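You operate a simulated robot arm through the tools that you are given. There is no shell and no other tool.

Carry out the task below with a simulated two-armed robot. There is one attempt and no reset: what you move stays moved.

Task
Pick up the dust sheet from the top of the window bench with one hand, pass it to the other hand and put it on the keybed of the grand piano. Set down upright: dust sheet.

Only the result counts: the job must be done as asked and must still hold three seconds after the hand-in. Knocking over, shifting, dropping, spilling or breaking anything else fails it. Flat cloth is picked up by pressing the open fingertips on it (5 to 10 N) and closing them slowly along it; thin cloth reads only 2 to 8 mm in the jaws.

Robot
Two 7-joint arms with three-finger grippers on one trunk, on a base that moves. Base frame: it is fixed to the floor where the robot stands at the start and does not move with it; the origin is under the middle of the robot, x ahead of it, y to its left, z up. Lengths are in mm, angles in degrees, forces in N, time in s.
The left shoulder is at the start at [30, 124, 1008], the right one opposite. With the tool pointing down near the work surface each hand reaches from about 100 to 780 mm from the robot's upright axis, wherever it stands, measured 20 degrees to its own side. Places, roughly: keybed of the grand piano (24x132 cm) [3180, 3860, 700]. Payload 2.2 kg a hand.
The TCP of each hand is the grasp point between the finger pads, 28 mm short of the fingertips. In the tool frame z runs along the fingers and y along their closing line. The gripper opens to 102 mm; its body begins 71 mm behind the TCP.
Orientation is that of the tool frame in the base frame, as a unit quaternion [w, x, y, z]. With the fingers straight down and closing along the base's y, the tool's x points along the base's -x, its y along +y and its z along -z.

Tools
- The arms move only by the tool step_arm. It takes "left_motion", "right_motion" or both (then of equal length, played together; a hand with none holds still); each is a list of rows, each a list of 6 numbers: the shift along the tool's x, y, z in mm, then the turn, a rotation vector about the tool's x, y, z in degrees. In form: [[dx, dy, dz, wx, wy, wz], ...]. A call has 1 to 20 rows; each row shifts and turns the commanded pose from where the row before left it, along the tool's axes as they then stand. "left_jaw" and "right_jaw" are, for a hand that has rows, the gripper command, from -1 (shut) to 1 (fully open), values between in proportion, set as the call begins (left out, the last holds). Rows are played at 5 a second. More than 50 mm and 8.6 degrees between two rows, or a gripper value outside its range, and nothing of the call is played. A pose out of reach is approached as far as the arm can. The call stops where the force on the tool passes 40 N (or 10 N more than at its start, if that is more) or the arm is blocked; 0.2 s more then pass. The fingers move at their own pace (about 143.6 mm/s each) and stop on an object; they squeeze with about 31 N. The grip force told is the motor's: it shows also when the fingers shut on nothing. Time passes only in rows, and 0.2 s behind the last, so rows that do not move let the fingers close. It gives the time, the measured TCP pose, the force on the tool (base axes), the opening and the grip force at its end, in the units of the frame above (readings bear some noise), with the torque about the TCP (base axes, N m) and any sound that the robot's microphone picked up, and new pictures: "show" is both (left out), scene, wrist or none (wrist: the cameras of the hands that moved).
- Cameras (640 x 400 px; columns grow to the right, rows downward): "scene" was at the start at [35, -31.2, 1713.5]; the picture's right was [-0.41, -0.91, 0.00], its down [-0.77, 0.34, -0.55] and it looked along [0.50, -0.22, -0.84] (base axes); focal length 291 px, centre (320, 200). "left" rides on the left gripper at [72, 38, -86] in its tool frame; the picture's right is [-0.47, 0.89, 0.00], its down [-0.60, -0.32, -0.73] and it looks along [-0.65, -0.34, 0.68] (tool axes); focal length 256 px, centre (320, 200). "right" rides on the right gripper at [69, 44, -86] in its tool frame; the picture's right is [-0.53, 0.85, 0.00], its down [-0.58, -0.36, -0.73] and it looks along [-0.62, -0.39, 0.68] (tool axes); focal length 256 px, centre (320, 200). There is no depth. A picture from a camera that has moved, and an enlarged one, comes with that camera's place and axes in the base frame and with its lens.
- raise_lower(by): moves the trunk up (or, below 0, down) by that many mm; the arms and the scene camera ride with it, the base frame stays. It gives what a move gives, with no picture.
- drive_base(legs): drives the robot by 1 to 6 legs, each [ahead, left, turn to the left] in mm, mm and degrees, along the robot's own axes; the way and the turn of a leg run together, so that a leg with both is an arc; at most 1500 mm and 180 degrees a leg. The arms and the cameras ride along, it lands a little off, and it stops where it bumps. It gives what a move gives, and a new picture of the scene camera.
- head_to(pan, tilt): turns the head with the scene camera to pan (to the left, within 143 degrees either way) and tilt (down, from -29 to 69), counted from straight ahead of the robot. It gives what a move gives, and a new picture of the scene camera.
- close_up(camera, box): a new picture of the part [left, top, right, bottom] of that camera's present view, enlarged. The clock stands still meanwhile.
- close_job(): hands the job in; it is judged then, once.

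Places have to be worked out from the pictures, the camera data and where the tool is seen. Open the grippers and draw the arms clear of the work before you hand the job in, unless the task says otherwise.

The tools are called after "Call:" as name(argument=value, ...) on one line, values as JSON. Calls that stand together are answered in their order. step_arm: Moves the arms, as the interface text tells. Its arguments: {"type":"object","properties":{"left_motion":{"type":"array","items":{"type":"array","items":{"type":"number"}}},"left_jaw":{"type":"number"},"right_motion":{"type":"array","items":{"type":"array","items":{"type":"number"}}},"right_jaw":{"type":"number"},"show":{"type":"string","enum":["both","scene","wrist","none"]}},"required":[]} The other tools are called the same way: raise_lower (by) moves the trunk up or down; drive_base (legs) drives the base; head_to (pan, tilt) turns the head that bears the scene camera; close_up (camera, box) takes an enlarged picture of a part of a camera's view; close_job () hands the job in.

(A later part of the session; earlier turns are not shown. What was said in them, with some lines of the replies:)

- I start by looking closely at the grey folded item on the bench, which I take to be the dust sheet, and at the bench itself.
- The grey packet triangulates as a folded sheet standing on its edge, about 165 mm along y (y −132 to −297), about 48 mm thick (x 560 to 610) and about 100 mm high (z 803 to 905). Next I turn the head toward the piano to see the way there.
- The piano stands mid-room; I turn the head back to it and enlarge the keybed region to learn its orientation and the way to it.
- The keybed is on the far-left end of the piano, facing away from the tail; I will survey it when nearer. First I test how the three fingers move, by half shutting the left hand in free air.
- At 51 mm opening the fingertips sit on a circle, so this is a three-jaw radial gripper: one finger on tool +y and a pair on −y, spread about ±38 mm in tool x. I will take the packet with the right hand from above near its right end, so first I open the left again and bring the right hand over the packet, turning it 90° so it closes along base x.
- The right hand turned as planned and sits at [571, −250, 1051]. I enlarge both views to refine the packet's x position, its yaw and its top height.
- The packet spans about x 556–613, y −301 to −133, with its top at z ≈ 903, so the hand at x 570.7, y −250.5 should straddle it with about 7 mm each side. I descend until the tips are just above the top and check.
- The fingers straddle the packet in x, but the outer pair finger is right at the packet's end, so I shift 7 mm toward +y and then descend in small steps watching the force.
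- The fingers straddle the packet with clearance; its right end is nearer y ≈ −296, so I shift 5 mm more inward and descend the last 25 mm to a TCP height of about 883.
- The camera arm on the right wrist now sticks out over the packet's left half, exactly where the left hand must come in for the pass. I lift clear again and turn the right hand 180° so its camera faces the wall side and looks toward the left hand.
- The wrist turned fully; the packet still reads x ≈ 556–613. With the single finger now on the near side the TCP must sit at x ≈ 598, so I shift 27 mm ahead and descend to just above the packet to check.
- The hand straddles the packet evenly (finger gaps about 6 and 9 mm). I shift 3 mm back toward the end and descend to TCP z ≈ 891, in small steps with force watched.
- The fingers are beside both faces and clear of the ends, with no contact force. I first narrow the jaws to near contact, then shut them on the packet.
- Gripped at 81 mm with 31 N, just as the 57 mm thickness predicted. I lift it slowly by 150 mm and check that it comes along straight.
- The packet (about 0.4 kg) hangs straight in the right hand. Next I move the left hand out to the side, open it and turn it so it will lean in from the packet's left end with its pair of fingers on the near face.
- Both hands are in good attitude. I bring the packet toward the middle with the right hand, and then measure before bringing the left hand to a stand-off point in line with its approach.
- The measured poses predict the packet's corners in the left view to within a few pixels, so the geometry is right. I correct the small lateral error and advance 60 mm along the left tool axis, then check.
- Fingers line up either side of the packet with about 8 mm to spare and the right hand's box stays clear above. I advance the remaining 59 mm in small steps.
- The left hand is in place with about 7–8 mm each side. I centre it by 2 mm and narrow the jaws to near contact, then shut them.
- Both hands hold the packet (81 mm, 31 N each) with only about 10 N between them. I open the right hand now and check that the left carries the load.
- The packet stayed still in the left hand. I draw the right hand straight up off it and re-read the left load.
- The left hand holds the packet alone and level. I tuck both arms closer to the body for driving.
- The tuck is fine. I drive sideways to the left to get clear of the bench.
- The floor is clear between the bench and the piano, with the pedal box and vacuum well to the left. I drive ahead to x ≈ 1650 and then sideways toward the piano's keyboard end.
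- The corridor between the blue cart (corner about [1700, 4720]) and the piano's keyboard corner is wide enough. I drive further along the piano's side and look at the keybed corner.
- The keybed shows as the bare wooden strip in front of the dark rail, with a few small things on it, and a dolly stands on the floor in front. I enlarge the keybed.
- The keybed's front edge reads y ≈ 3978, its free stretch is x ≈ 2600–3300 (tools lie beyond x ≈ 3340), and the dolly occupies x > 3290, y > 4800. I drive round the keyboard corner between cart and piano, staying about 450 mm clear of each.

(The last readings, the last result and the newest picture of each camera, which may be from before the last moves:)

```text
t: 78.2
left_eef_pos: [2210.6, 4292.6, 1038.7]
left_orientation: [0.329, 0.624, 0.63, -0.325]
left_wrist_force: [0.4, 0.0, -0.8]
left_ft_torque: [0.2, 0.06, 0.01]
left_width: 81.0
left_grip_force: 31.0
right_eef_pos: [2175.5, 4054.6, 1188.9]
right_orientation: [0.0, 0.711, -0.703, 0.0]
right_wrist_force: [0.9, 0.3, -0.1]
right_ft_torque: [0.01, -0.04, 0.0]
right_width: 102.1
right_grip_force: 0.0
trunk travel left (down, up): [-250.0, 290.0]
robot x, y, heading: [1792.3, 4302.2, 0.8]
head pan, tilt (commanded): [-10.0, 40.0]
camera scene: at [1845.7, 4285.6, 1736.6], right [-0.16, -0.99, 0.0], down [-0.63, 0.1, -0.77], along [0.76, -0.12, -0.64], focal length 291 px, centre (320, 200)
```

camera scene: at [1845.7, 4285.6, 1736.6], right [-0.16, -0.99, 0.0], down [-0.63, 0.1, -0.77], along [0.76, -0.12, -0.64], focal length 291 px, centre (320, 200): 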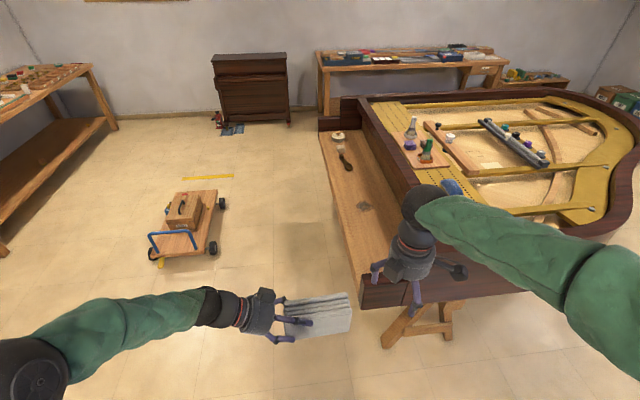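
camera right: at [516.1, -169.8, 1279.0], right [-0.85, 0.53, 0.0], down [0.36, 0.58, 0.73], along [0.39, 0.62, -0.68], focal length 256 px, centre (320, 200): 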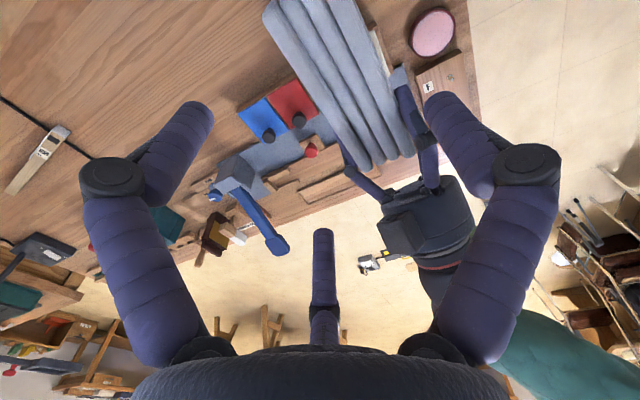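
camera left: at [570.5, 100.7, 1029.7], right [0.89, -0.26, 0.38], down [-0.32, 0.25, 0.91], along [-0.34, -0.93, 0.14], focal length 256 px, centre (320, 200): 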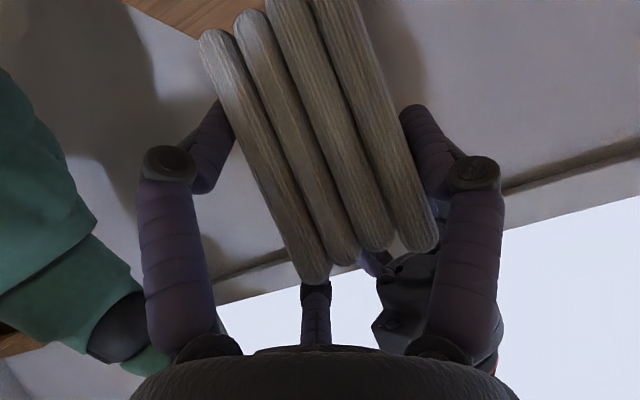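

This view shows the whole keybed lengthways; I enlarge it to see its ends, rail and anything on it.

Call:
close_up(camera="scene", box=[290, 110, 450, 330])

Call:
close_up(camera="scene", box=[310, 190, 430, 320])

```text
1.82 times, centred on (370, 220) of scene
camera zoom: at [1845.7, 4285.6, 1736.6], right [-0.16, -0.99, 0.0], down [-0.63, 0.1, -0.77], along [0.76, -0.12, -0.64], focal length 529 px, centre (229, 164)
```

zoom: 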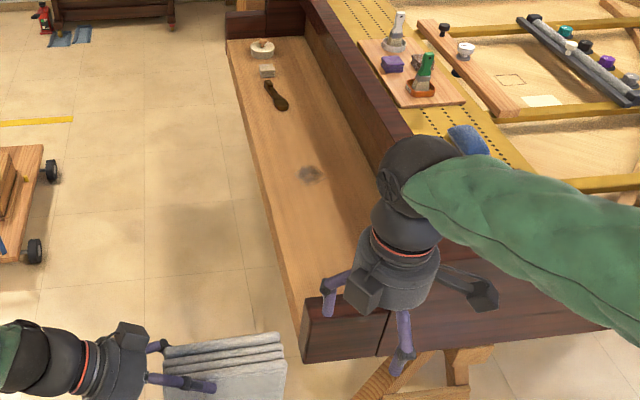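

```text
3.08 times, centred on (370, 255) of scene
camera zoom: at [1845.7, 4285.6, 1736.6], right [-0.16, -0.99, 0.0], down [-0.63, 0.1, -0.77], along [0.76, -0.12, -0.64], focal length 896 px, centre (166, 31)
```

zoom: 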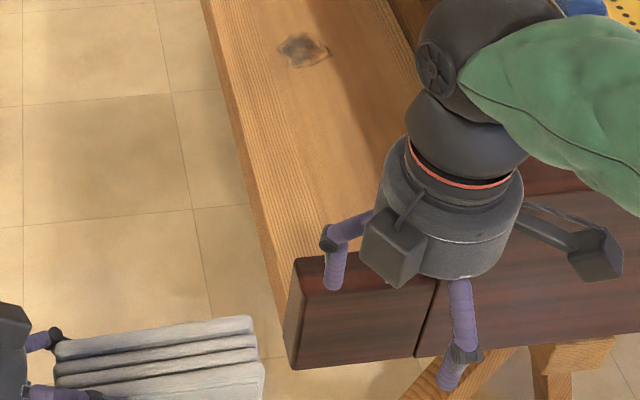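

The keybed is flat between raised cheeks (top z ≈ 800, near end at x ≈ 2433–2486) with a tall rail behind y ≈ 3750; the treble half is empty. I drive along its front and then turn right to face it.

Call:
drive_base(legs=[[1095, 120, 0], [0, 0, -90]])

Call:
head_to(pan=0, tilt=50)

```text
t: 87.7
left_eef_pos: [2907.4, 4026.6, 1038.6]
left_orientation: [0.01, 0.887, 0.018, -0.462]
left_wrist_force: [0.8, -0.3, 0.1]
left_ft_torque: [0.08, -0.2, 0.01]
left_width: 80.7
left_grip_force: 30.5
right_eef_pos: [2669.3, 4056.2, 1188.7]
right_orientation: [0.0, -0.021, 1.0, 0.0]
right_wrist_force: [-0.4, -0.2, 0.8]
right_ft_torque: [0.0, 0.0, 0.0]
right_width: 101.9
right_grip_force: 0.1
trunk travel left (down, up): [-250.0, 290.0]
robot x, y, heading: [2906.6, 4449.3, -87.8]
head pan, tilt (commanded): [-10.0, 40.0]
camera scene: at [2892.3, 4390.2, 1736.6], right [-0.99, 0.13, 0.0], down [0.08, 0.64, -0.77], along [-0.1, -0.76, -0.64], focal length 291 px, centre (320, 200)
```

scene: 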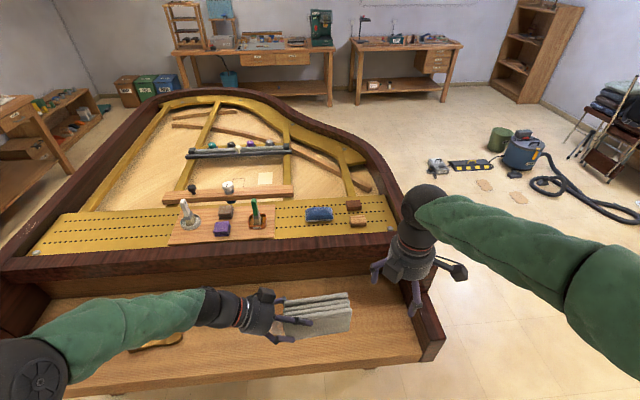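

```text
t: 88.4
left_eef_pos: [2907.7, 4026.9, 1039.2]
left_orientation: [0.01, 0.887, 0.018, -0.461]
left_wrist_force: [-0.2, -0.3, -0.2]
left_ft_torque: [0.06, -0.2, -0.01]
left_width: 80.6
left_grip_force: 30.7
right_eef_pos: [2669.6, 4055.5, 1188.1]
right_orientation: [0.0, -0.02, 1.0, 0.0]
right_wrist_force: [0.4, -0.4, -0.2]
right_ft_torque: [0.04, 0.0, -0.01]
right_width: 101.9
right_grip_force: 0.0
trunk travel left (down, up): [-250.0, 290.0]
robot x, y, heading: [2903.3, 4447.2, -87.5]
head pan, tilt (commanded): [0.0, 50.0]
camera scene: at [2906.8, 4397.5, 1722.4], right [-1.0, -0.04, 0.0], down [-0.03, 0.77, -0.64], along [0.03, -0.64, -0.77], focal length 291 px, centre (320, 200)
```

scene: 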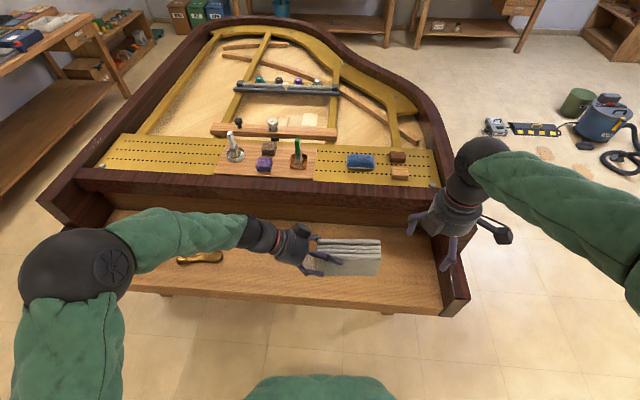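

The robot faces the keybed squarely with the packet about 165 mm short of the keybed's middle and clear above it. I reach forward 155 mm at this height, then check.

Call:
step_arm(left_motion=[[0, 31, 0, 0, 0, 0], [0, 31, 0, 0, 0, 0], [0, 31, 0, 0, 0, 0], [0, 31, 0, 0, 0, 0], [0, 31, 0, 0, 0, 0], [0, 0, 0, 0, 0, 0]], left_jaw=-1.0, show="both")

Call:
close_up(camera="scene", box=[160, 150, 480, 330])

```text
t: 89.8
left_eef_pos: [2914.4, 3873.8, 1038.8]
left_orientation: [0.011, 0.887, 0.019, -0.462]
left_wrist_force: [0.0, 0.5, -0.1]
left_ft_torque: [0.02, -0.24, -0.01]
left_width: 80.8
left_grip_force: 31.1
right_eef_pos: [2669.0, 4056.5, 1187.9]
right_orientation: [0.0, -0.021, 1.0, 0.0]
right_wrist_force: [0.0, -0.1, -0.4]
right_ft_torque: [-0.02, 0.02, -0.01]
right_width: 101.9
right_grip_force: 0.1
trunk travel left (down, up): [-250.0, 290.0]
robot x, y, heading: [2906.3, 4450.1, -87.4]
head pan, tilt (commanded): [0.0, 50.0]
camera scene: at [2906.8, 4398.4, 1722.4], right [-1.0, -0.04, 0.0], down [-0.03, 0.77, -0.64], along [0.03, -0.64, -0.77], focal length 291 px, centre (320, 200)
camera left: at [3026.8, 3840.9, 1029.5], right [-0.23, -0.9, 0.38], down [0.24, 0.33, 0.91], along [-0.94, 0.3, 0.14], focal length 256 px, centre (320, 200)
```

scene: 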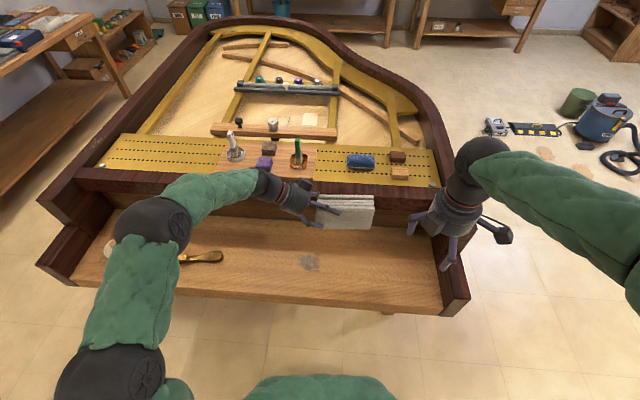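
left: 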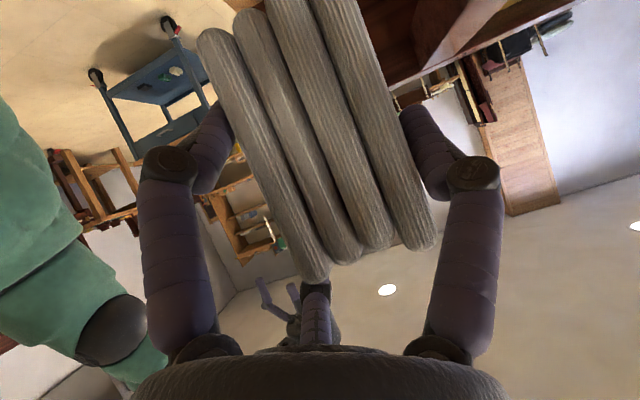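

```text
2.00 times, centred on (320, 240) of scene
camera zoom: at [2906.8, 4398.4, 1722.4], right [-1.0, -0.04, 0.0], down [-0.03, 0.77, -0.64], along [0.03, -0.64, -0.77], focal length 582 px, centre (320, 120)
```

zoom: 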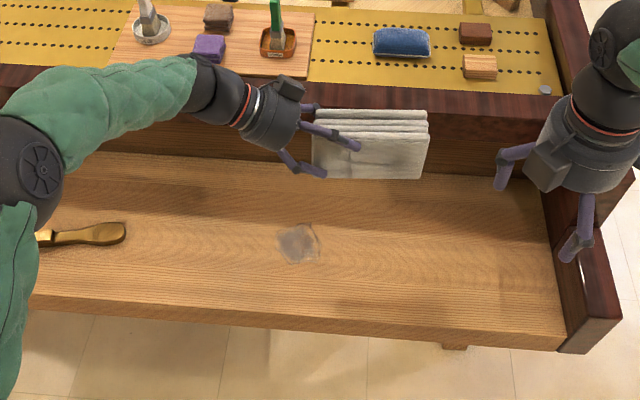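

There is a spot on the keybed around [2976, 3856]; I enlarge it to see whether it is a stain or a real object before choosing the set-down place.

Call:
close_up(camera="scene", box=[280, 240, 344, 280])

Call:
close_up(camera="scene", box=[290, 190, 450, 290])

```text
10.00 times, centred on (312, 260) of scene
camera zoom: at [2906.8, 4398.4, 1722.4], right [-1.0, -0.04, 0.0], down [-0.03, 0.77, -0.64], along [0.03, -0.64, -0.77], focal length 2912 px, centre (400, -400)
```

zoom: 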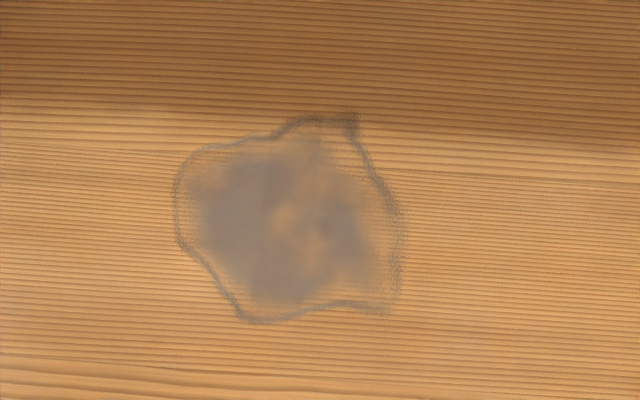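

```text
4.00 times, centred on (370, 240) of scene
camera zoom: at [2906.8, 4398.4, 1722.4], right [-1.0, -0.04, 0.0], down [-0.03, 0.77, -0.64], along [0.03, -0.64, -0.77], focal length 1165 px, centre (120, 40)
```

zoom: 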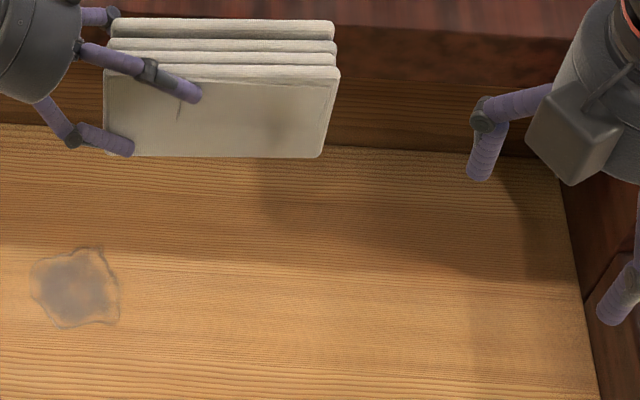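

The spot is a stain or small puddle at x ≈ 2936–3016, so I move the packet 75 mm to the right of it, over clean wood, and then lower the trunk 200 mm.

Call:
step_arm(left_motion=[[-21.5, 0, 30.7, 0, 0, 0], [-21.5, 0, 30.7, 0, 0, 0], [0, 0, 0, 0, 0, 0]], left_jaw=-1.0, show="none")

Call:
raise_lower(by=-200)

Call:
head_to(pan=0, tilt=48)

Call:
close_up(camera="scene", box=[270, 180, 470, 305])

```text
t: 90.6
left_eef_pos: [2837.9, 3871.6, 1037.6]
left_orientation: [0.01, 0.887, 0.018, -0.462]
left_wrist_force: [-0.1, 0.9, -0.9]
left_ft_torque: [0.05, -0.2, 0.0]
left_width: 80.9
left_grip_force: 31.3
right_eef_pos: [2670.6, 4055.1, 1187.7]
right_orientation: [-0.001, -0.021, 1.0, 0.001]
right_wrist_force: [-0.3, 0.4, 0.8]
right_ft_torque: [0.02, 0.01, 0.0]
right_width: 101.9
right_grip_force: 0.1
trunk travel left (down, up): [-250.0, 290.0]
robot x, y, heading: [2906.9, 4448.6, -87.5]
head pan, tilt (commanded): [0.0, 50.0]
```

```text
t: 92.8
left_eef_pos: [2837.3, 3870.9, 838.2]
left_orientation: [0.01, 0.887, 0.018, -0.462]
left_wrist_force: [-0.1, -0.5, -0.2]
left_ft_torque: [0.0, -0.18, 0.02]
left_width: 81.0
left_grip_force: 31.7
right_eef_pos: [2669.3, 4053.9, 987.6]
right_orientation: [0.0, -0.021, 1.0, 0.0]
right_wrist_force: [-0.1, -0.1, 0.7]
right_ft_torque: [0.02, 0.0, -0.03]
right_width: 101.8
right_grip_force: 0.1
trunk travel left (down, up): [-50.0, 490.0]
robot x, y, heading: [2902.8, 4447.0, -87.7]
head pan, tilt (commanded): [0.0, 50.0]
```

```text
t: 93.4
left_eef_pos: [2839.4, 3872.2, 836.7]
left_orientation: [0.01, 0.887, 0.018, -0.462]
left_wrist_force: [-0.3, 0.3, 0.2]
left_ft_torque: [0.03, -0.2, 0.0]
left_width: 81.0
left_grip_force: 31.3
right_eef_pos: [2669.1, 4055.5, 987.5]
right_orientation: [0.001, -0.021, 1.0, -0.001]
right_wrist_force: [0.4, -0.7, -0.4]
right_ft_torque: [-0.01, -0.01, -0.03]
right_width: 101.7
right_grip_force: 0.1
trunk travel left (down, up): [-50.0, 490.0]
robot x, y, heading: [2901.0, 4446.5, -87.3]
head pan, tilt (commanded): [0.0, 48.0]
camera scene: at [2906.9, 4395.7, 1525.1], right [-1.0, -0.04, 0.0], down [-0.03, 0.74, -0.67], along [0.03, -0.67, -0.74], focal length 291 px, centre (320, 200)
```

scene: 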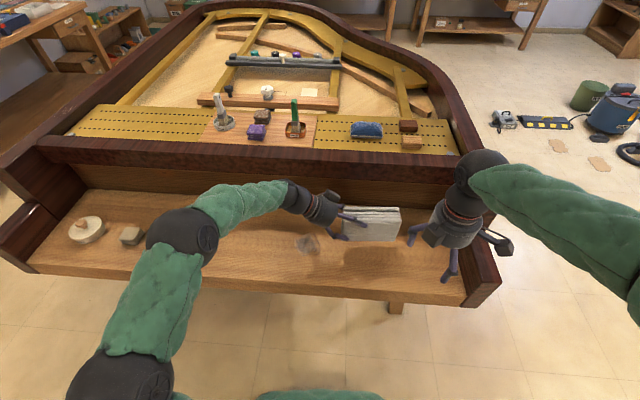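

```text
3.20 times, centred on (370, 242) of scene
camera zoom: at [2906.9, 4395.7, 1525.1], right [-1.0, -0.04, 0.0], down [-0.03, 0.74, -0.67], along [0.03, -0.67, -0.74], focal length 932 px, centre (160, 64)
```

zoom: 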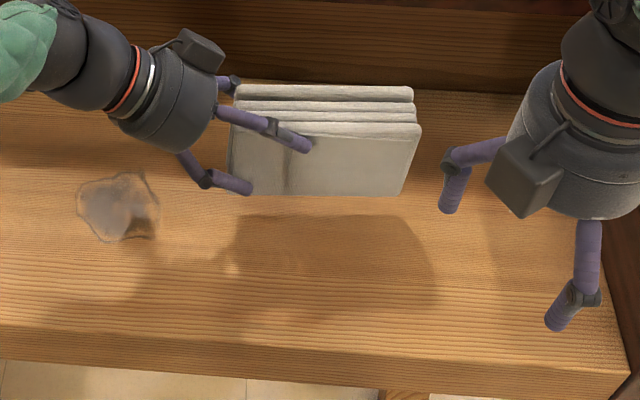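

The packet hangs level over clean wood between the stain and the right cheek, with its bottom about 60–70 mm above the keybed. I lower 40 mm with the arm, then go on in small steps watching the force.

Call:
step_arm(left_motion=[[12.3, 0, 8.6, 0, 0, 0], [12.3, 0, 8.6, 0, 0, 0], [8.2, 0, 5.74, 0, 0, 0], [0, 0, 0, 0, 0, 0]], left_jaw=-1.0, show="both")

Call:
close_up(camera="scene", box=[290, 200, 450, 300])

```text
t: 94.4
left_eef_pos: [2838.6, 3871.3, 796.4]
left_orientation: [0.01, 0.887, 0.019, -0.461]
left_wrist_force: [0.0, 0.3, 0.1]
left_ft_torque: [0.07, -0.22, -0.01]
left_width: 80.8
left_grip_force: 31.0
right_eef_pos: [2668.9, 4055.3, 987.6]
right_orientation: [-0.001, -0.021, 1.0, 0.0]
right_wrist_force: [0.7, 0.0, -0.1]
right_ft_torque: [0.01, 0.0, -0.03]
right_width: 102.1
right_grip_force: 0.1
trunk travel left (down, up): [-50.0, 490.0]
robot x, y, heading: [2905.4, 4446.8, -87.5]
head pan, tilt (commanded): [0.0, 48.0]
camera scene: at [2906.9, 4395.6, 1525.1], right [-1.0, -0.04, 0.0], down [-0.03, 0.74, -0.67], along [0.03, -0.67, -0.74], focal length 291 px, centre (320, 200)
camera left: at [2951.6, 3839.2, 787.6], right [-0.23, -0.9, 0.38], down [0.24, 0.33, 0.91], along [-0.94, 0.3, 0.14], focal length 256 px, centre (320, 200)
```

scene: 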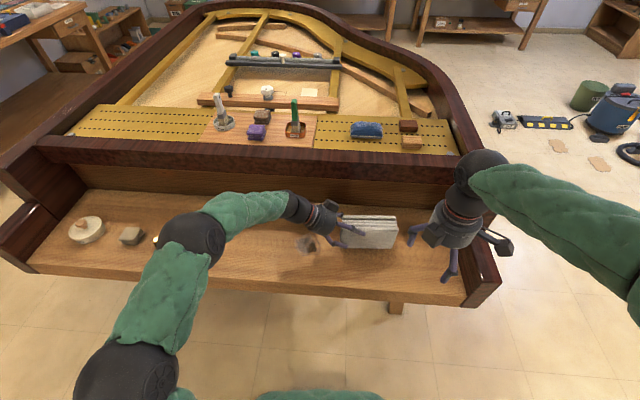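
left: 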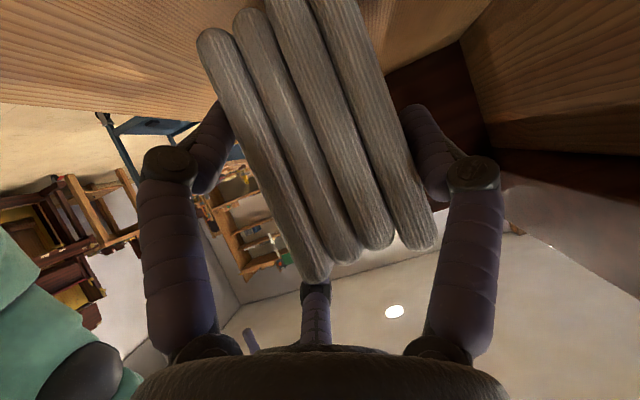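

```text
4.00 times, centred on (370, 250) of scene
camera zoom: at [2906.9, 4395.6, 1525.1], right [-1.0, -0.04, 0.0], down [-0.03, 0.74, -0.67], along [0.03, -0.67, -0.74], focal length 1165 px, centre (120, 0)
```

zoom: 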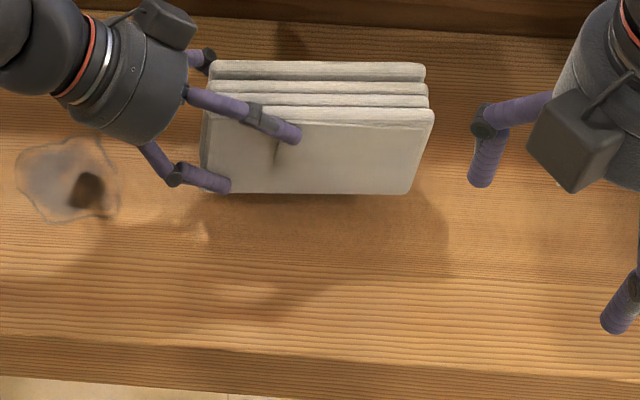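

No contact yet; packet bottom is at about z 732. I lower 12 mm in 4 mm rows and read the force.

Call:
step_arm(left_motion=[[3.28, 0, 2.3, 0, 0, 0], [3.28, 0, 2.3, 0, 0, 0], [3.28, 0, 2.3, 0, 0, 0], [0, 0, 0, 0, 0, 0]], left_jaw=-1.0, show="none")

Call:
close_up(camera="scene", box=[320, 210, 416, 270])

```text
t: 95.4
left_eef_pos: [2838.5, 3871.8, 785.9]
left_orientation: [0.01, 0.887, 0.018, -0.462]
left_wrist_force: [0.3, 0.2, 0.1]
left_ft_torque: [0.1, -0.22, 0.01]
left_width: 80.9
left_grip_force: 30.6
right_eef_pos: [2670.4, 4056.9, 986.8]
right_orientation: [0.0, -0.021, 1.0, 0.0]
right_wrist_force: [0.6, 0.2, 0.4]
right_ft_torque: [0.03, 0.0, -0.01]
right_width: 102.0
right_grip_force: 0.2
trunk travel left (down, up): [-50.0, 490.0]
robot x, y, heading: [2902.9, 4447.7, -87.6]
head pan, tilt (commanded): [0.0, 48.0]
```

```text
6.67 times, centred on (368, 240) of scene
camera zoom: at [2906.9, 4395.7, 1525.1], right [-1.0, -0.04, 0.0], down [-0.03, 0.74, -0.67], along [0.03, -0.67, -0.74], focal length 1941 px, centre (0, -67)
```

zoom: 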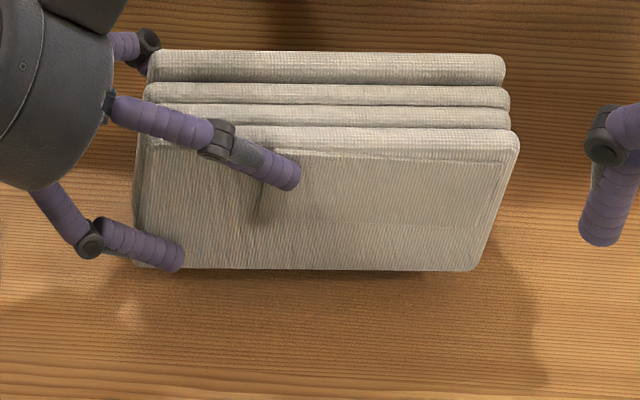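

Still free. I go on lowering in 3 mm rows.

Call:
step_arm(left_motion=[[2.46, 0, 1.72, 0, 0, 0], [2.46, 0, 1.72, 0, 0, 0], [0, 0, 0, 0, 0, 0]], left_jaw=-1.0, show="none")

Call:
step_arm(left_motion=[[2.46, 0, 1.72, 0, 0, 0], [2.46, 0, 1.72, 0, 0, 0], [0, 0, 0, 0, 0, 0]], left_jaw=-1.0, show="none")

```text
t: 96.2
left_eef_pos: [2838.7, 3871.3, 780.0]
left_orientation: [0.011, 0.887, 0.018, -0.461]
left_wrist_force: [0.6, 0.2, 0.3]
left_ft_torque: [0.0, -0.2, 0.01]
left_width: 80.9
left_grip_force: 31.2
right_eef_pos: [2668.9, 4055.8, 987.1]
right_orientation: [0.0, -0.021, 1.0, 0.0]
right_wrist_force: [-0.4, 0.6, 0.4]
right_ft_torque: [0.01, 0.01, -0.02]
right_width: 102.0
right_grip_force: 0.0
trunk travel left (down, up): [-50.0, 490.0]
robot x, y, heading: [2903.6, 4447.1, -87.6]
head pan, tilt (commanded): [0.0, 48.0]
```

```text
t: 97.0
left_eef_pos: [2837.2, 3872.3, 775.0]
left_orientation: [0.01, 0.887, 0.019, -0.462]
left_wrist_force: [1.0, 0.1, -0.8]
left_ft_torque: [0.08, -0.19, -0.01]
left_width: 81.0
left_grip_force: 31.6
right_eef_pos: [2669.0, 4055.1, 988.0]
right_orientation: [0.0, -0.021, 1.0, 0.0]
right_wrist_force: [-0.2, -0.4, -0.5]
right_ft_torque: [0.02, -0.03, 0.02]
right_width: 101.9
right_grip_force: 0.0
trunk travel left (down, up): [-50.0, 490.0]
robot x, y, heading: [2906.7, 4445.0, -87.8]
head pan, tilt (commanded): [0.0, 48.0]
```

No contact at packet bottom ≈ 710. I keep lowering in smaller steps.

Call:
step_arm(left_motion=[[2.05, 0, 1.43, 0, 0, 0], [2.05, 0, 1.43, 0, 0, 0], [0, 0, 0, 0, 0, 0]], left_jaw=-1.0, show="none")

Call:
close_up(camera="scene", box=[320, 210, 416, 270])

```text
t: 97.8
left_eef_pos: [2836.8, 3870.5, 770.5]
left_orientation: [0.011, 0.886, 0.018, -0.462]
left_wrist_force: [2.2, 1.4, 4.7]
left_ft_torque: [-0.06, 0.9, -0.2]
left_width: 80.9
left_grip_force: 31.5
right_eef_pos: [2669.1, 4055.6, 989.3]
right_orientation: [0.0, -0.022, 1.0, 0.0]
right_wrist_force: [-0.1, -0.3, 0.5]
right_ft_torque: [0.02, 0.0, 0.03]
right_width: 102.1
right_grip_force: 0.1
trunk travel left (down, up): [-50.0, 490.0]
robot x, y, heading: [2906.7, 4448.6, -88.0]
head pan, tilt (commanded): [0.0, 48.0]
```

```text
6.67 times, centred on (368, 240) of scene
camera zoom: at [2907.4, 4396.6, 1525.2], right [-1.0, -0.04, 0.0], down [-0.03, 0.74, -0.67], along [0.03, -0.67, -0.74], focal length 1941 px, centre (0, -67)
```

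zoom: 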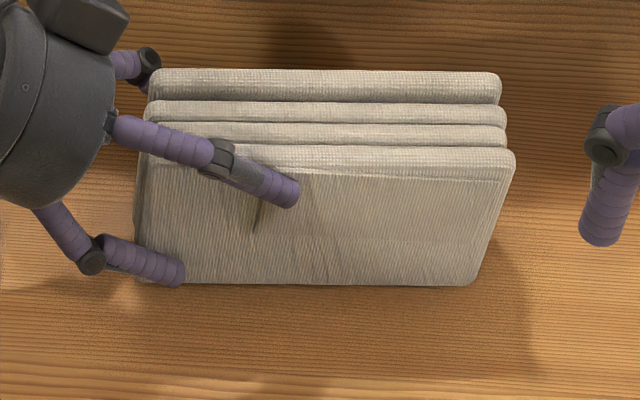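

First contact: +4.7 N with a torque showing that the packet's right end touches first, so it hangs about 1–2° low on that side. I turn the hand 1° to level it and lower a little more.

Call:
step_arm(left_motion=[[0, 0, 0, 0, -1.0, 0], [1.23, 0, 0.86, 0, 0, 0], [0, 0, 0, 0, 0, 0]], left_jaw=-1.0, show="wrist")

Call:
close_up(camera="scene", box=[320, 210, 416, 270])

```text
t: 98.6
left_eef_pos: [2837.6, 3871.2, 769.1]
left_orientation: [0.011, 0.882, 0.018, -0.47]
left_wrist_force: [1.2, 3.0, 10.9]
left_ft_torque: [0.1, -0.63, 0.01]
left_width: 81.0
left_grip_force: 31.0
right_eef_pos: [2669.7, 4056.1, 989.1]
right_orientation: [0.001, -0.021, 1.0, 0.0]
right_wrist_force: [-0.3, 0.5, 0.0]
right_ft_torque: [-0.01, 0.02, -0.01]
right_width: 102.1
right_grip_force: 0.2
trunk travel left (down, up): [-50.0, 490.0]
robot x, y, heading: [2905.5, 4448.6, -87.6]
head pan, tilt (commanded): [0.0, 48.0]
camera left: at [2950.7, 3838.9, 757.0], right [-0.22, -0.89, 0.39], down [0.26, 0.33, 0.91], along [-0.94, 0.3, 0.16], focal length 256 px, centre (320, 200)
```

left: 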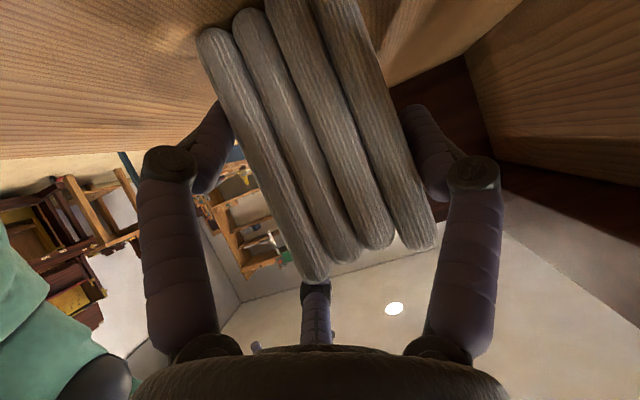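

```text
6.67 times, centred on (368, 240) of scene
camera zoom: at [2907.0, 4397.2, 1525.3], right [-1.0, -0.04, 0.0], down [-0.03, 0.74, -0.67], along [0.03, -0.67, -0.74], focal length 1941 px, centre (0, -67)
```

zoom: 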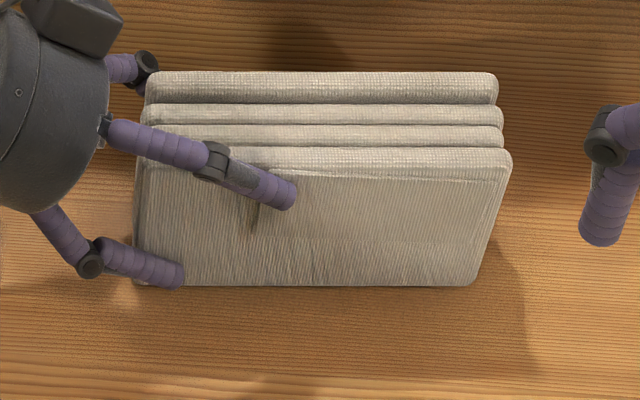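

Now the load sits toward the left end, so level lies between; I turn back 0.5° and read again.

Call:
step_arm(left_motion=[[0, 0, 0, 0, 0.5, 0], [0, 0, 0, 0, 0, 0], [0, 0, 0, 0, 0, 0]], left_jaw=-1.0, show="none")

```text
t: 99.4
left_eef_pos: [2838.4, 3872.9, 768.8]
left_orientation: [0.01, 0.885, 0.018, -0.466]
left_wrist_force: [-1.5, 0.5, 11.7]
left_ft_torque: [-0.41, 1.99, -0.17]
left_width: 81.0
left_grip_force: 31.1
right_eef_pos: [2668.5, 4057.2, 988.1]
right_orientation: [0.0, -0.021, 1.0, 0.0]
right_wrist_force: [-0.4, 0.0, -0.2]
right_ft_torque: [-0.02, -0.01, -0.04]
right_width: 102.1
right_grip_force: 0.2
trunk travel left (down, up): [-50.0, 490.0]
robot x, y, heading: [2903.6, 4448.9, -87.7]
head pan, tilt (commanded): [0.0, 48.0]
```

The two readings bracket flush contact to about 0.25°, so the packet stands flat on the keybed. I ease to the mid angle, take most of the pressure off, and then open the jaws slightly to release it.

Call:
step_arm(left_motion=[[-0.5, 0, -0.35, 0, -0.25, 0], [0, 0, 0, 0, 0, 0]], left_jaw=-1.0, show="none")

Call:
step_arm(left_motion=[[0, 0, 0, 0, 0, 0], [0, 0, 0, 0, 0, 0], [0, 0, 0, 0, 0, 0]], left_jaw=0.72, show="wrist")

Call:
close_up(camera="scene", box=[320, 210, 416, 270])

```text
t: 100.0
left_eef_pos: [2838.1, 3870.6, 768.0]
left_orientation: [0.011, 0.883, 0.017, -0.468]
left_wrist_force: [-2.6, 2.0, 14.8]
left_ft_torque: [-0.03, -0.53, -0.02]
left_width: 80.9
left_grip_force: 30.1
right_eef_pos: [2669.4, 4057.8, 988.2]
right_orientation: [0.0, -0.02, 1.0, 0.0]
right_wrist_force: [0.3, 0.3, 0.4]
right_ft_torque: [0.01, 0.01, 0.01]
right_width: 102.1
right_grip_force: 0.1
trunk travel left (down, up): [-50.0, 490.0]
robot x, y, heading: [2903.3, 4448.6, -87.8]
head pan, tilt (commanded): [0.0, 48.0]
```

```text
t: 100.8
left_eef_pos: [2838.9, 3870.7, 767.3]
left_orientation: [0.01, 0.884, 0.018, -0.467]
left_wrist_force: [-0.1, 0.3, 0.3]
left_ft_torque: [0.02, 0.02, 0.01]
left_width: 87.9
left_grip_force: 0.0
right_eef_pos: [2669.6, 4056.0, 988.8]
right_orientation: [0.001, -0.021, 1.0, 0.0]
right_wrist_force: [0.4, 1.3, -1.0]
right_ft_torque: [-0.02, 0.01, 0.0]
right_width: 102.3
right_grip_force: 0.1
trunk travel left (down, up): [-50.0, 490.0]
robot x, y, heading: [2907.4, 4448.5, -87.9]
head pan, tilt (commanded): [0.0, 48.0]
camera left: at [2950.7, 3838.5, 756.4], right [-0.22, -0.9, 0.39], down [0.25, 0.33, 0.91], along [-0.94, 0.3, 0.15], focal length 256 px, centre (320, 200)
```

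left: 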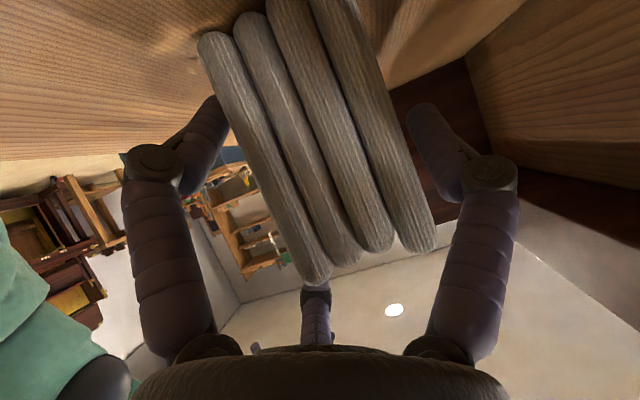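

```text
6.67 times, centred on (368, 240) of scene
camera zoom: at [2907.0, 4396.0, 1525.1], right [-1.0, -0.04, 0.0], down [-0.03, 0.74, -0.67], along [0.03, -0.67, -0.74], focal length 1941 px, centre (0, -67)
```

zoom: 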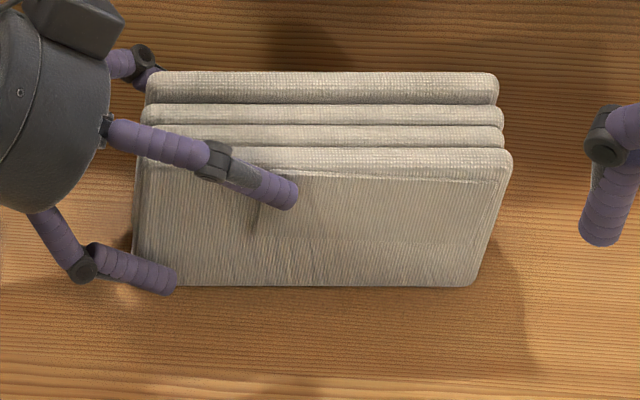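

Released cleanly: zero force and the packet did not move. I raise the hand 4 mm, then open fully and withdraw along its own axis.

Call:
step_arm(left_motion=[[-1.64, -0.8, -1.15, 0, 0, 0], [-1.64, 0, -1.15, 0, 0, 0], [0, 0, 0, 0, 0, 0]], left_jaw=0.74, show="none")

Call:
step_arm(left_motion=[[-1.6, -1.0, -1.1, 0, 0, 0], [0, -1.0, 0, 0, 0, 0], [0, 0, -10, 0, 0, 0], [0, 0, -15, 0, 0, 0], [0, 0, 0, 0, 0, 0]], left_jaw=0.97, show="wrist")

Call:
close_up(camera="scene", box=[310, 200, 422, 270])

```text
t: 101.6
left_eef_pos: [2837.3, 3873.0, 772.4]
left_orientation: [0.01, 0.884, 0.018, -0.467]
left_wrist_force: [0.1, -0.6, -0.4]
left_ft_torque: [0.02, 0.02, -0.02]
left_width: 88.7
left_grip_force: 0.0
right_eef_pos: [2668.4, 4055.7, 988.5]
right_orientation: [0.0, -0.021, 1.0, 0.0]
right_wrist_force: [-0.5, 0.8, 0.1]
right_ft_torque: [-0.04, -0.03, -0.04]
right_width: 102.2
right_grip_force: 0.0
trunk travel left (down, up): [-50.0, 490.0]
robot x, y, heading: [2904.2, 4445.8, -87.5]
head pan, tilt (commanded): [0.0, 48.0]
```

```text
t: 102.8
left_eef_pos: [2858.7, 3875.6, 787.4]
left_orientation: [0.01, 0.884, 0.018, -0.468]
left_wrist_force: [0.2, 0.3, 0.5]
left_ft_torque: [0.02, 0.02, 0.01]
left_width: 100.2
left_grip_force: 0.0
right_eef_pos: [2669.2, 4056.1, 988.7]
right_orientation: [0.0, -0.021, 1.0, 0.0]
right_wrist_force: [0.2, 0.2, 0.8]
right_ft_torque: [0.02, -0.01, 0.01]
right_width: 102.2
right_grip_force: 0.0
trunk travel left (down, up): [-50.0, 490.0]
robot x, y, heading: [2904.8, 4447.3, -87.6]
head pan, tilt (commanded): [0.0, 48.0]
camera left: at [2971.5, 3843.8, 777.0], right [-0.22, -0.9, 0.39], down [0.25, 0.33, 0.91], along [-0.94, 0.3, 0.15], focal length 256 px, centre (320, 200)
```

left: 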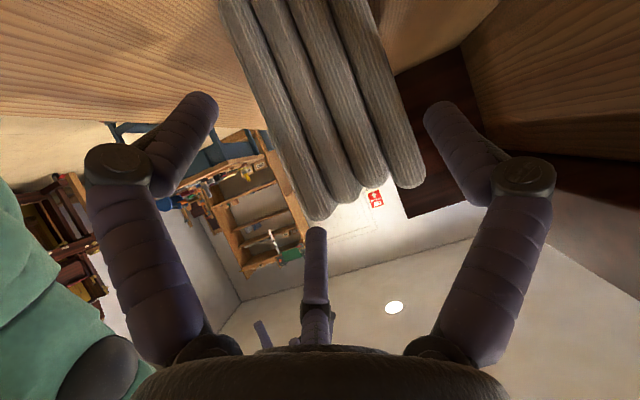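

```text
5.71 times, centred on (366, 235) of scene
camera zoom: at [2907.0, 4395.9, 1525.1], right [-1.0, -0.04, 0.0], down [-0.03, 0.74, -0.67], along [0.03, -0.67, -0.74], focal length 1664 px, centre (57, 0)
```

zoom: 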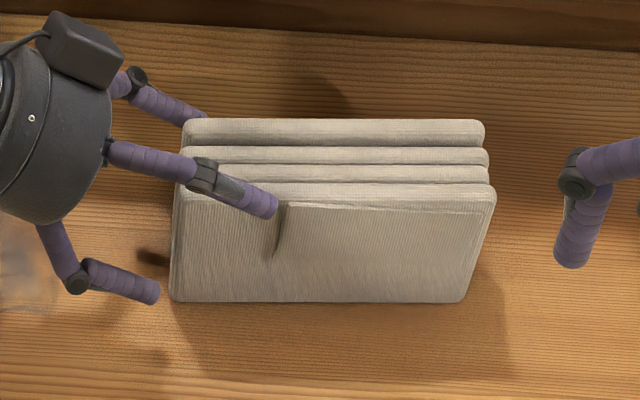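

The packet stands unmoved and upright. I withdraw the left hand another 110 mm up and away.

Call:
step_arm(left_motion=[[0, 0, -25, 0, 0, 0], [0, 0, -25, 0, 0, 0], [0, 0, -30, 0, 0, 0], [0, 0, -30, 0, 0, 0], [0, 0, 0, 0, 0, 0]], left_jaw=1.0, show="both")

Call:
raise_lower(by=200)

```text
t: 104.0
left_eef_pos: [2948.2, 3881.8, 849.7]
left_orientation: [0.009, 0.884, 0.017, -0.468]
left_wrist_force: [0.2, 0.0, 0.1]
left_ft_torque: [0.02, -0.01, 0.03]
left_width: 102.1
left_grip_force: 0.0
right_eef_pos: [2669.8, 4056.8, 988.6]
right_orientation: [0.0, -0.021, 1.0, 0.001]
right_wrist_force: [-0.7, -0.1, -0.1]
right_ft_torque: [-0.02, -0.01, 0.0]
right_width: 102.2
right_grip_force: 0.1
trunk travel left (down, up): [-50.0, 490.0]
robot x, y, heading: [2903.7, 4447.0, -87.4]
head pan, tilt (commanded): [0.0, 48.0]
camera scene: at [2906.9, 4395.9, 1525.1], right [-1.0, -0.04, 0.0], down [-0.03, 0.74, -0.67], along [0.03, -0.67, -0.74], focal length 291 px, centre (320, 200)
camera left: at [3061.0, 3849.0, 838.3], right [-0.22, -0.9, 0.38], down [0.25, 0.33, 0.91], along [-0.94, 0.3, 0.15], focal length 256 px, centre (320, 200)
```

scene: 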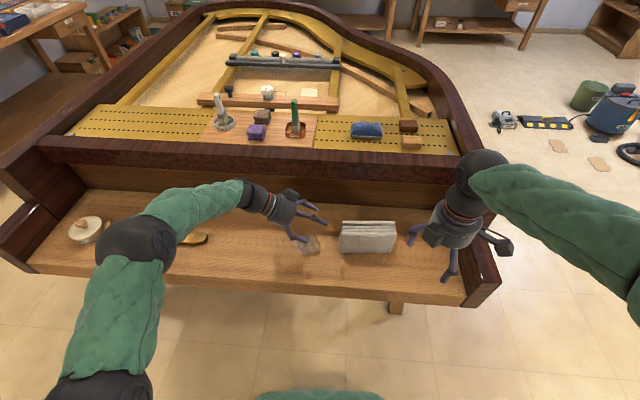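
left: 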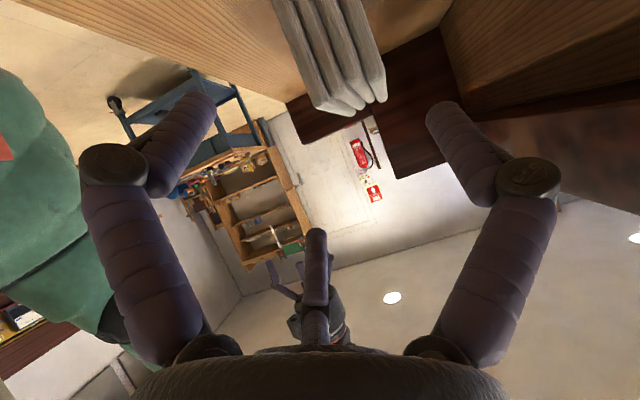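

```text
t: 106.2
left_eef_pos: [2949.1, 3881.3, 1050.1]
left_orientation: [0.01, 0.884, 0.018, -0.467]
left_wrist_force: [0.3, 0.0, -0.4]
left_ft_torque: [0.01, 0.03, 0.02]
left_width: 101.9
left_grip_force: 0.2
right_eef_pos: [2670.1, 4056.0, 1188.9]
right_orientation: [0.0, -0.021, 1.0, 0.0]
right_wrist_force: [0.2, 0.2, -0.5]
right_ft_torque: [0.0, -0.02, -0.01]
right_width: 101.9
right_grip_force: 0.1
trunk travel left (down, up): [-250.0, 290.0]
robot x, y, heading: [2903.7, 4448.1, -87.5]
head pan, tilt (commanded): [0.0, 48.0]
```

The hands are clear above. I pull the left hand back toward the robot and take a last look at the packet and its surroundings.

Call:
step_arm(left_motion=[[0, -40, 0, 0, 0, 0], [0, -40, 0, 0, 0, 0], [0, -40, 0, 0, 0, 0], [0, 0, 0, 0, 0, 0]], left_jaw=1.0, show="scene")

Call:
close_up(camera="scene", box=[280, 180, 480, 305])

```text
t: 107.2
left_eef_pos: [2944.1, 4001.8, 1049.5]
left_orientation: [0.01, 0.884, 0.019, -0.467]
left_wrist_force: [-0.2, -0.4, -0.3]
left_ft_torque: [0.01, 0.0, 0.0]
left_width: 102.1
left_grip_force: 0.0
right_eef_pos: [2670.2, 4054.2, 1189.3]
right_orientation: [0.0, -0.021, 1.0, 0.001]
right_wrist_force: [-0.1, 0.0, 0.1]
right_ft_torque: [-0.02, -0.01, 0.02]
right_width: 101.7
right_grip_force: 0.1
trunk travel left (down, up): [-250.0, 290.0]
robot x, y, heading: [2904.2, 4442.3, -87.5]
head pan, tilt (commanded): [0.0, 48.0]
camera scene: at [2907.0, 4394.4, 1725.1], right [-1.0, -0.04, 0.0], down [-0.03, 0.74, -0.67], along [0.03, -0.67, -0.74], focal length 291 px, centre (320, 200)
```

scene: 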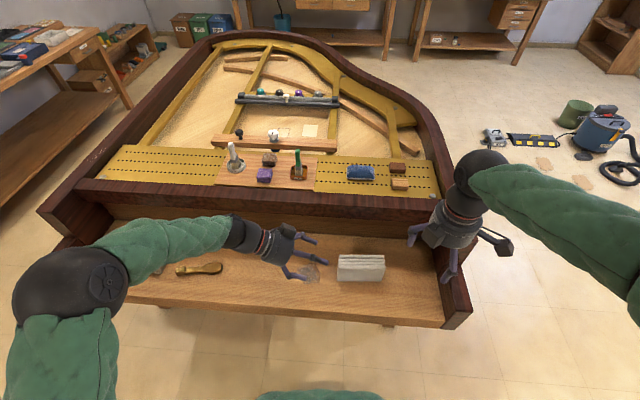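

```text
3.20 times, centred on (380, 242) of scene
camera zoom: at [2907.0, 4394.4, 1725.1], right [-1.0, -0.04, 0.0], down [-0.03, 0.74, -0.67], along [0.03, -0.67, -0.74], focal length 932 px, centre (128, 64)
```

zoom: 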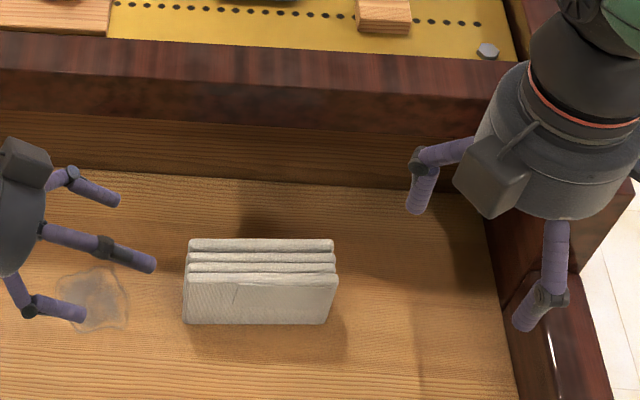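

The dust sheet stands upright on the empty right-hand part of the keybed. Both grippers are open and clear of it, and nothing else appears to have moved, so I hand the job in.

Call:
close_job()

```text
The job is handed in.
```

The dust sheet is on the keybed of the grand piano, standing upright on its edge as it did on the window bench. The job is handed in; I haven't seen the verdict.

- **Pick-up and pass:** The right hand lifted the sheet from the bench. It passed it to the left hand in mid-air, and the left hand did the setting down.
- **Where it stands:** It is centred at about [2780, 3860] on the keybed. I put it well clear of a stain or small puddle at x ≈ 2936–3016 and of the tools lying further along.
- **At hand-in:** Both grippers were open and the arms drawn clear. The last picture showed the sheet standing, and nothing else appeared to have moved.
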